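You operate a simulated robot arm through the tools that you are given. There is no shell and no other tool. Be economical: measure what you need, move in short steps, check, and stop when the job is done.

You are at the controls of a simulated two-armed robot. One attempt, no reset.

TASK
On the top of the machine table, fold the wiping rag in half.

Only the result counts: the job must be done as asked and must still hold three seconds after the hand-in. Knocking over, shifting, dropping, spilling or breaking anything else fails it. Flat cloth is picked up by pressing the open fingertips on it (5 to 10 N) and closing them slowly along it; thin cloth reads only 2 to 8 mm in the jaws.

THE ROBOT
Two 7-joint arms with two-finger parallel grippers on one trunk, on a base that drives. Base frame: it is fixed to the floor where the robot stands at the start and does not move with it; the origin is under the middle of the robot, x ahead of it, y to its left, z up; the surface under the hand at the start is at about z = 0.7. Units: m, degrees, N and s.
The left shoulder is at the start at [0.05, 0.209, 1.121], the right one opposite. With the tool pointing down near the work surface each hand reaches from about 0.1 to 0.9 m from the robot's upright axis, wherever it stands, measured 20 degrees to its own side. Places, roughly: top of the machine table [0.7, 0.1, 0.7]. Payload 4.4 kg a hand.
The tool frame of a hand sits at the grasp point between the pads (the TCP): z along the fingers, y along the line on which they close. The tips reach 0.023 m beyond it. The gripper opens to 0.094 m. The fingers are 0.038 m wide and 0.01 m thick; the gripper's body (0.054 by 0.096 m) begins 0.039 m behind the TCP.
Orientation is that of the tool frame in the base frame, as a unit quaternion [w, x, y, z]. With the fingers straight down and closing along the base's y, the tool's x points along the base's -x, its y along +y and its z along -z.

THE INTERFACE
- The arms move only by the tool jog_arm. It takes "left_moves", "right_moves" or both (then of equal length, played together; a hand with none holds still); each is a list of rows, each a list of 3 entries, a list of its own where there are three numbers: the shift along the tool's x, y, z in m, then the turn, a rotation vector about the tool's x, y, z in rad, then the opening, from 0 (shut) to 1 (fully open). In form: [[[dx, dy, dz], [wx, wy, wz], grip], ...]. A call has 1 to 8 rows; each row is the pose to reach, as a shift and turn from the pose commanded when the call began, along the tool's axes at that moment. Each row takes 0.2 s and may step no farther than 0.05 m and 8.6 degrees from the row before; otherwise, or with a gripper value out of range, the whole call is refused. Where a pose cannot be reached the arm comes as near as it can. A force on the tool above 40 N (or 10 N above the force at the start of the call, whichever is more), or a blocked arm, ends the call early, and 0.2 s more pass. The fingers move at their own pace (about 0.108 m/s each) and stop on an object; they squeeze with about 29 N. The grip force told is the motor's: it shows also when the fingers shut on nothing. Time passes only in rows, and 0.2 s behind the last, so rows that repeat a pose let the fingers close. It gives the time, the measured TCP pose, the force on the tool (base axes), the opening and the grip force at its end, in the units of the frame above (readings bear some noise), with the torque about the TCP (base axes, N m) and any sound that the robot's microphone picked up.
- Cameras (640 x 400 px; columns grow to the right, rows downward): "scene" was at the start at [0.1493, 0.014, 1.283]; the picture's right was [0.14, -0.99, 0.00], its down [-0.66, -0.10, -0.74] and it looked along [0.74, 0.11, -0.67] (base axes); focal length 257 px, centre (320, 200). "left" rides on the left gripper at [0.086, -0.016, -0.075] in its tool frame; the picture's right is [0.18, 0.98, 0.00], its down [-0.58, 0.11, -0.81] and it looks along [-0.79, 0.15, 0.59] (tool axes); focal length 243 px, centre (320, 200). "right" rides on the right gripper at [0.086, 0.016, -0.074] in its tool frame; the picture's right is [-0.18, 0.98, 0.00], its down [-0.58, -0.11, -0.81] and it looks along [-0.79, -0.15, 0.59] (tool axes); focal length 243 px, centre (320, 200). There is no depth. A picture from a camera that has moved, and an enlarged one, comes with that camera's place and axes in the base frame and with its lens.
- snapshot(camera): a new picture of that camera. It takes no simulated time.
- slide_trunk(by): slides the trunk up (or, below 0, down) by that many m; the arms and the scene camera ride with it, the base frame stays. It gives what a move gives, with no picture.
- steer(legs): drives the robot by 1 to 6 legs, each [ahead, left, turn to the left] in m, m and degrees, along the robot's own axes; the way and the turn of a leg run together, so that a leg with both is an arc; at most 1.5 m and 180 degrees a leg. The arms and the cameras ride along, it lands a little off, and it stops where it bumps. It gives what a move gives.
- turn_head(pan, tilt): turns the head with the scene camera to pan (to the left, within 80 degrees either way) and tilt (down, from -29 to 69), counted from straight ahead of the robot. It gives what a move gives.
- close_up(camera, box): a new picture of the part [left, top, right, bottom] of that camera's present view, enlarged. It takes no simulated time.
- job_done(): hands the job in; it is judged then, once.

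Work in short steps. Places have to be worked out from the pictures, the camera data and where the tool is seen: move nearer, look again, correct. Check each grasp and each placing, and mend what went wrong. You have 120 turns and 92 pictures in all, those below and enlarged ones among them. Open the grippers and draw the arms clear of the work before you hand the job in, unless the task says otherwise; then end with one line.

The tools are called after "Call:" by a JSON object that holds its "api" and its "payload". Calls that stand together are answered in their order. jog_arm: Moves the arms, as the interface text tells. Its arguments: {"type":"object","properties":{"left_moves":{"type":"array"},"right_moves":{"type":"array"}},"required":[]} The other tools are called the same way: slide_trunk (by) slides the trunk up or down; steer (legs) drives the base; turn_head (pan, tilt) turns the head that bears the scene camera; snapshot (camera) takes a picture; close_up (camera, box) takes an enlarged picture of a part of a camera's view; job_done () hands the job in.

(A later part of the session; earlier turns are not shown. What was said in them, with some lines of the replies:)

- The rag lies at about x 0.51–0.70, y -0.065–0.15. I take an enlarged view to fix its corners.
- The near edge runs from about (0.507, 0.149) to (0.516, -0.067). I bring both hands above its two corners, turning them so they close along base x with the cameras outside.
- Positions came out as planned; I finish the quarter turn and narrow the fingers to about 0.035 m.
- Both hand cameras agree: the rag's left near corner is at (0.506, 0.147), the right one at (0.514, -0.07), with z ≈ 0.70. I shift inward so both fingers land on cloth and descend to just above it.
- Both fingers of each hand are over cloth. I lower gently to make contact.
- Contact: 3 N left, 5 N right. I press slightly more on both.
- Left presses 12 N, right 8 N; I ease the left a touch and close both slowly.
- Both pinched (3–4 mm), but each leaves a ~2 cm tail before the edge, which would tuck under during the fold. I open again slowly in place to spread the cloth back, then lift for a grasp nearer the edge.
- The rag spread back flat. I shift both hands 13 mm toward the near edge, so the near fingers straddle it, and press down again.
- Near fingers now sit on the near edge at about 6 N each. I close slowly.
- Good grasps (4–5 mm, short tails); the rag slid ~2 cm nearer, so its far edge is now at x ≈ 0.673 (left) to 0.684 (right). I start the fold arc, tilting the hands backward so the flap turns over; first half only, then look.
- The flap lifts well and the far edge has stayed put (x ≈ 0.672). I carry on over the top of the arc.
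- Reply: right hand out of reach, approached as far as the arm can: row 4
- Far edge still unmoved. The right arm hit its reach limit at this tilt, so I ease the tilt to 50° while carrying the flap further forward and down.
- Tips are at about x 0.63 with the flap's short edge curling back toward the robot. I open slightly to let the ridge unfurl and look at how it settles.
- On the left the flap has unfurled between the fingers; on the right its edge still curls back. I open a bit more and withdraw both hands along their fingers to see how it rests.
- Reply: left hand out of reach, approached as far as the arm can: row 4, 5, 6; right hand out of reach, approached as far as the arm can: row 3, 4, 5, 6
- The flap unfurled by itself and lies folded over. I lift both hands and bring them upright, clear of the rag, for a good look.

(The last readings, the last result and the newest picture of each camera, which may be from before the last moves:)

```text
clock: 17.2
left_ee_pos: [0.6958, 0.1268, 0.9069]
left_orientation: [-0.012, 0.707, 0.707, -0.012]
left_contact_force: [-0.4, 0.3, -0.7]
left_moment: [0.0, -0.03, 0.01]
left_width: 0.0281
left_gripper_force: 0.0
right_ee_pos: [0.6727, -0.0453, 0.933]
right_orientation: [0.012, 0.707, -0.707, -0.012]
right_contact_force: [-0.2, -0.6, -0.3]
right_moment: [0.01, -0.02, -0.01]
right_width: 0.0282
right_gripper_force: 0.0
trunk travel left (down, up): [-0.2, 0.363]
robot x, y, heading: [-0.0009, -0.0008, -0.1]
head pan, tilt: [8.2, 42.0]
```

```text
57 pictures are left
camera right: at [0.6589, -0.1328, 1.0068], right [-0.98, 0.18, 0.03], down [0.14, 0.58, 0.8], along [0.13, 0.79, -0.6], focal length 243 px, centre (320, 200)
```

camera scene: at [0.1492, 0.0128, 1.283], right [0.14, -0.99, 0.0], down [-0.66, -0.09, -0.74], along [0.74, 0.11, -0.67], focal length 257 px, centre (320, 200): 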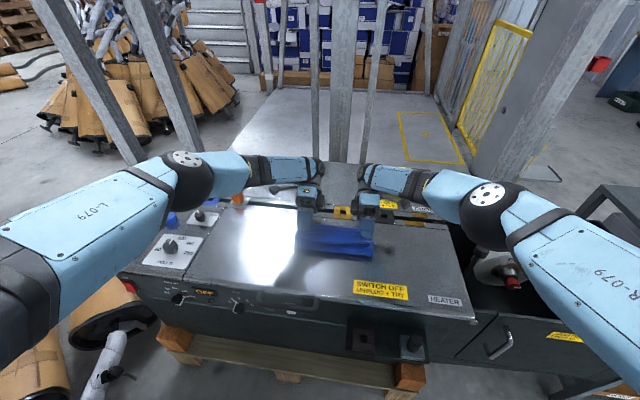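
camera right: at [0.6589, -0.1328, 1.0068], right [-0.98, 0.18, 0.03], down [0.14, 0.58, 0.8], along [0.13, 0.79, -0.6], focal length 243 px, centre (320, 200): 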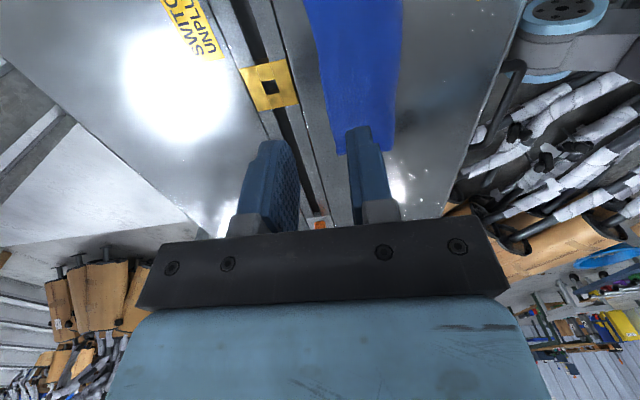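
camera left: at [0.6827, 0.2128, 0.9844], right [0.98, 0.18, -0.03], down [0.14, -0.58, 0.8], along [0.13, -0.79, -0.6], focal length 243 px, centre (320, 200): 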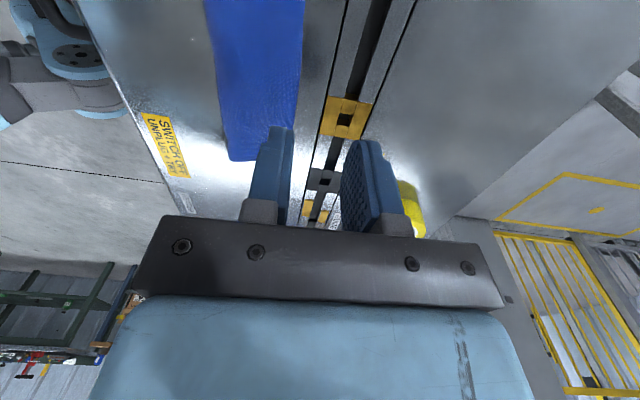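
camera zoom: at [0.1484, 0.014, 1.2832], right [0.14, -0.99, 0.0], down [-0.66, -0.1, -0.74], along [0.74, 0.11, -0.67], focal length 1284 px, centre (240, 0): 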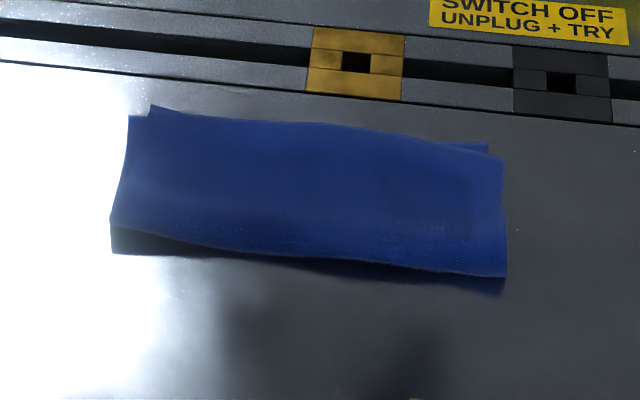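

The rag is folded with edges nearly coincident; only the fold bulges a little. I close the fingers and press the crease down gently near both ends.

Call:
{"api": "jog_arm", "payload": {"left_moves": [[[0, -0.03, 0.01], [-0.03, 0, 0], 0.1], [[0, -0.065, 0.025], [-0.03, 0, 0], 0], [[0, -0.098, 0.045], [-0.03, 0, 0], 0], [[0, -0.098, 0.075], [-0.03, 0, 0], 0], [[0, -0.098, 0.105], [-0.03, 0, 0], 0], [[0, -0.098, 0.135], [-0.03, 0, 0], 0], [[0, -0.098, 0.155], [-0.03, 0, 0], 0], [[0, -0.098, 0.168], [-0.03, 0, 0], 0]], "right_moves": [[[0, 0.025, 0.02], [0.03, 0, 0], 0.1], [[0, 0.05, 0.04], [0.03, 0, 0], 0], [[0, 0.072, 0.065], [0.03, 0, 0], 0], [[0, 0.072, 0.1], [0.03, 0, 0], 0], [[0, 0.072, 0.13], [0.03, 0, 0], 0], [[0, 0.072, 0.16], [0.03, 0, 0], 0], [[0, 0.072, 0.18], [0.03, 0, 0], 0], [[0, 0.072, 0.194], [0.03, 0, 0], 0]]}}

Call:
{"api": "snapshot", "payload": {"camera": "left"}}

Call:
{"api": "snapshot", "payload": {"camera": "right"}}

```text
clock: 19.0
left_ee_pos: [0.5912, 0.1276, 0.7422]
left_orientation: [-0.002, 0.707, 0.707, -0.002]
left_contact_force: [0.9, -0.2, 0.1]
left_moment: [0.01, 0.03, -0.01]
left_width: 0.0002
left_gripper_force: 28.7
right_ee_pos: [0.5946, -0.0435, 0.7382]
right_orientation: [-0.003, -0.707, 0.708, 0.003]
right_contact_force: [0.3, -0.5, 0.4]
right_moment: [-0.01, -0.02, 0.0]
right_width: 0.0002
right_gripper_force: 29.0
trunk travel left (down, up): [-0.2, 0.363]
robot x, y, heading: [0.0015, 0.001, 0.1]
head pan, tilt: [8.2, 42.0]
```

```text
56 pictures are left
camera left: at [0.5758, 0.214, 0.8178], right [0.98, 0.18, -0.01], down [0.12, -0.58, 0.81], along [0.14, -0.79, -0.59], focal length 243 px, centre (320, 200)
```

left: 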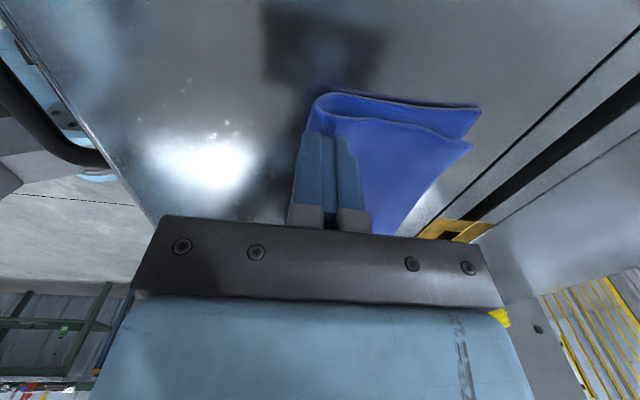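

```text
55 pictures are left
camera right: at [0.5784, -0.1319, 0.8134], right [-0.98, 0.18, 0.01], down [0.11, 0.58, 0.81], along [0.14, 0.79, -0.59], focal length 243 px, centre (320, 200)
```

right: 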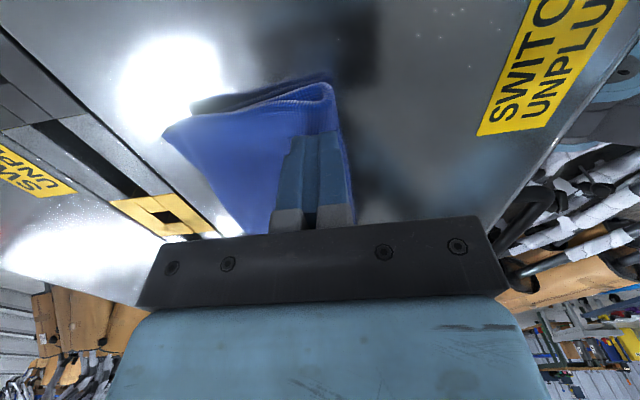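

The upper layer stands ~1.5 cm proud at the fold; I press it down slowly to contact and hold.

Call:
{"api": "jog_arm", "payload": {"left_moves": [[[0, 0, 0.004], [0, 0, 0], 0], [[0, 0, 0.008], [0, 0, 0], 0], [[0, 0, 0.012], [0, 0, 0], 0], [[0, 0, 0.0145], [0, 0, 0], 0], [[0, 0, 0.0145], [0, 0, 0], 0]], "right_moves": [[[0, 0, 0.003], [0, 0, 0], 0], [[0, 0, 0.006], [0, 0, 0], 0], [[0, 0, 0.009], [0, 0, 0], 0], [[0, 0, 0.0105], [0, 0, 0], 0], [[0, 0, 0.0105], [0, 0, 0], 0]]}}

```text
clock: 20.2
left_ee_pos: [0.5905, 0.1274, 0.7288]
left_orientation: [-0.001, 0.707, 0.707, -0.002]
left_contact_force: [1.0, 1.1, 8.8]
left_moment: [0.01, -0.07, 0.02]
left_width: 0.0
left_gripper_force: 28.8
right_ee_pos: [0.5948, -0.0444, 0.7311]
right_orientation: [0.002, 0.707, -0.707, -0.001]
right_contact_force: [0.6, 0.9, 6.4]
right_moment: [-0.04, -0.04, -0.01]
right_width: 0.0001
right_gripper_force: 29.4
trunk travel left (down, up): [-0.2, 0.363]
robot x, y, heading: [-0.0004, 0.0016, 0.0]
head pan, tilt: [8.2, 42.0]
```

Pressed at 9 N and 6 N. I lift straight up, then draw the hands outward to the sides and look.

Call:
{"api": "jog_arm", "payload": {"left_moves": [[[0, 0, -0.01], [0, 0, 0], 0], [[0, 0, -0.04], [0, 0, 0], 0], [[0, 0, -0.08], [0, 0, 0], 0], [[0, 0, -0.12], [0, 0, 0], 0], [[0.03, 0, -0.15], [0, 0, 0], 0.3], [[0.07, 0, -0.17], [0, 0, 0], 0.6], [[0.11, 0, -0.18], [0, 0, 0], 1], [[0.15, 0, -0.18], [0, 0, 0], 1]], "right_moves": [[[0, 0, -0.01], [0, 0, 0], 0], [[0, 0, -0.04], [0, 0, 0], 0], [[0, 0, -0.08], [0, 0, 0], 0], [[0, 0, -0.12], [0, 0, 0], 0], [[0.03, 0, -0.15], [0, 0, 0], 0.3], [[0.07, 0, -0.17], [0, 0, 0], 0.6], [[0.11, 0, -0.18], [0, 0, 0], 1], [[0.15, 0, -0.18], [0, 0, 0], 1]]}}

Call:
{"api": "close_up", "payload": {"camera": "scene", "box": [272, 200, 400, 280]}}

Call:
{"api": "snapshot", "payload": {"camera": "scene"}}

Call:
{"api": "snapshot", "payload": {"camera": "left"}}

Call:
{"api": "snapshot", "payload": {"camera": "right"}}

```text
clock: 22.0
left_ee_pos: [0.5905, 0.2784, 0.9068]
left_orientation: [-0.002, 0.708, 0.707, -0.002]
left_contact_force: [-1.1, 0.5, 0.1]
left_moment: [0.0, 0.02, 0.0]
left_width: 0.0938
left_gripper_force: 0.0
right_ee_pos: [0.5933, -0.1943, 0.911]
right_orientation: [0.002, 0.708, -0.707, -0.002]
right_contact_force: [0.1, 0.2, -0.4]
right_moment: [-0.01, 0.02, -0.01]
right_width: 0.094
right_gripper_force: 0.1
trunk travel left (down, up): [-0.2, 0.363]
robot x, y, heading: [-0.0014, -0.0028, 0.1]
head pan, tilt: [8.2, 42.0]
```

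```text
5.00 times, centred on (336, 240) of scene
camera zoom: at [0.1487, 0.0138, 1.2831], right [0.14, -0.99, 0.0], down [-0.66, -0.1, -0.74], along [0.74, 0.11, -0.67], focal length 1284 px, centre (240, 0)
```

zoom: 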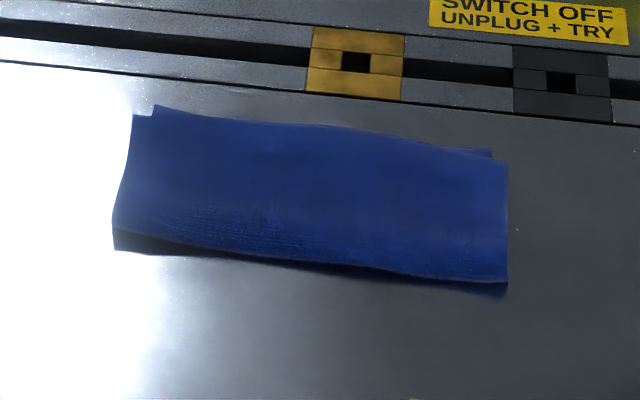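

```text
53 pictures are left
camera scene: at [0.1487, 0.0138, 1.2831], right [0.14, -0.99, 0.0], down [-0.66, -0.1, -0.74], along [0.74, 0.11, -0.67], focal length 257 px, centre (320, 200)
```

scene: 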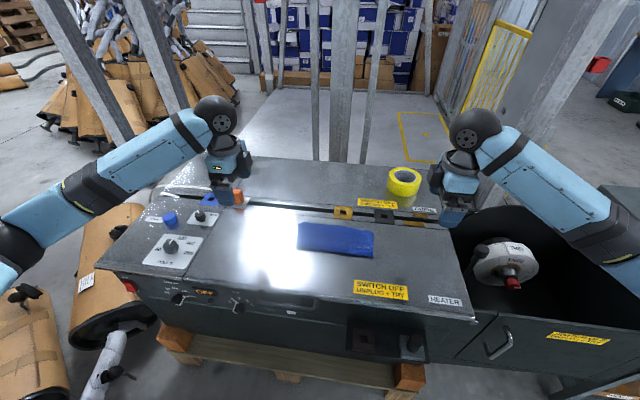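

```text
52 pictures are left
camera left: at [0.5774, 0.3644, 0.9834], right [0.98, 0.18, -0.01], down [0.11, -0.58, 0.81], along [0.14, -0.79, -0.59], focal length 243 px, centre (320, 200)
```

left: 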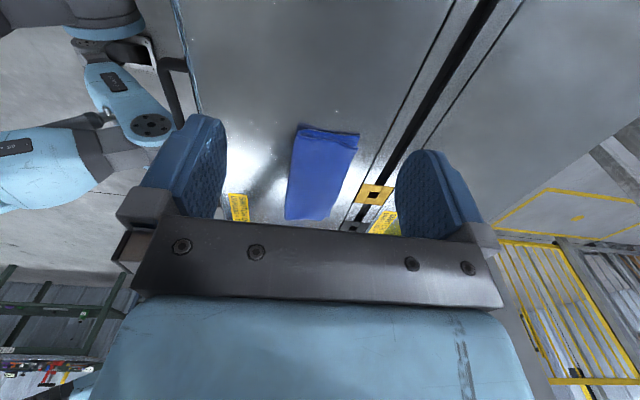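

```text
51 pictures are left
camera right: at [0.5774, -0.2817, 0.9847], right [-0.98, 0.18, 0.01], down [0.11, 0.58, 0.81], along [0.14, 0.79, -0.59], focal length 243 px, centre (320, 200)
```

right: 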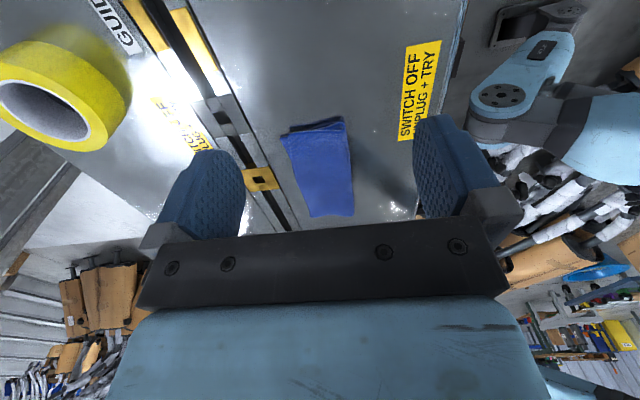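

The rag lies folded in half with its edges within about a centimetre of each other. Nothing else has moved, and both hands are open and clear, so I hand in.

Call:
{"api": "job_done", "payload": {}}

```text
The job is handed in.
```

The wiping rag is folded in half on the machine table, its edges within about 1 cm of each other. The fold still stands slightly proud after pressing. Nothing else was moved, and both arms are open and clear.
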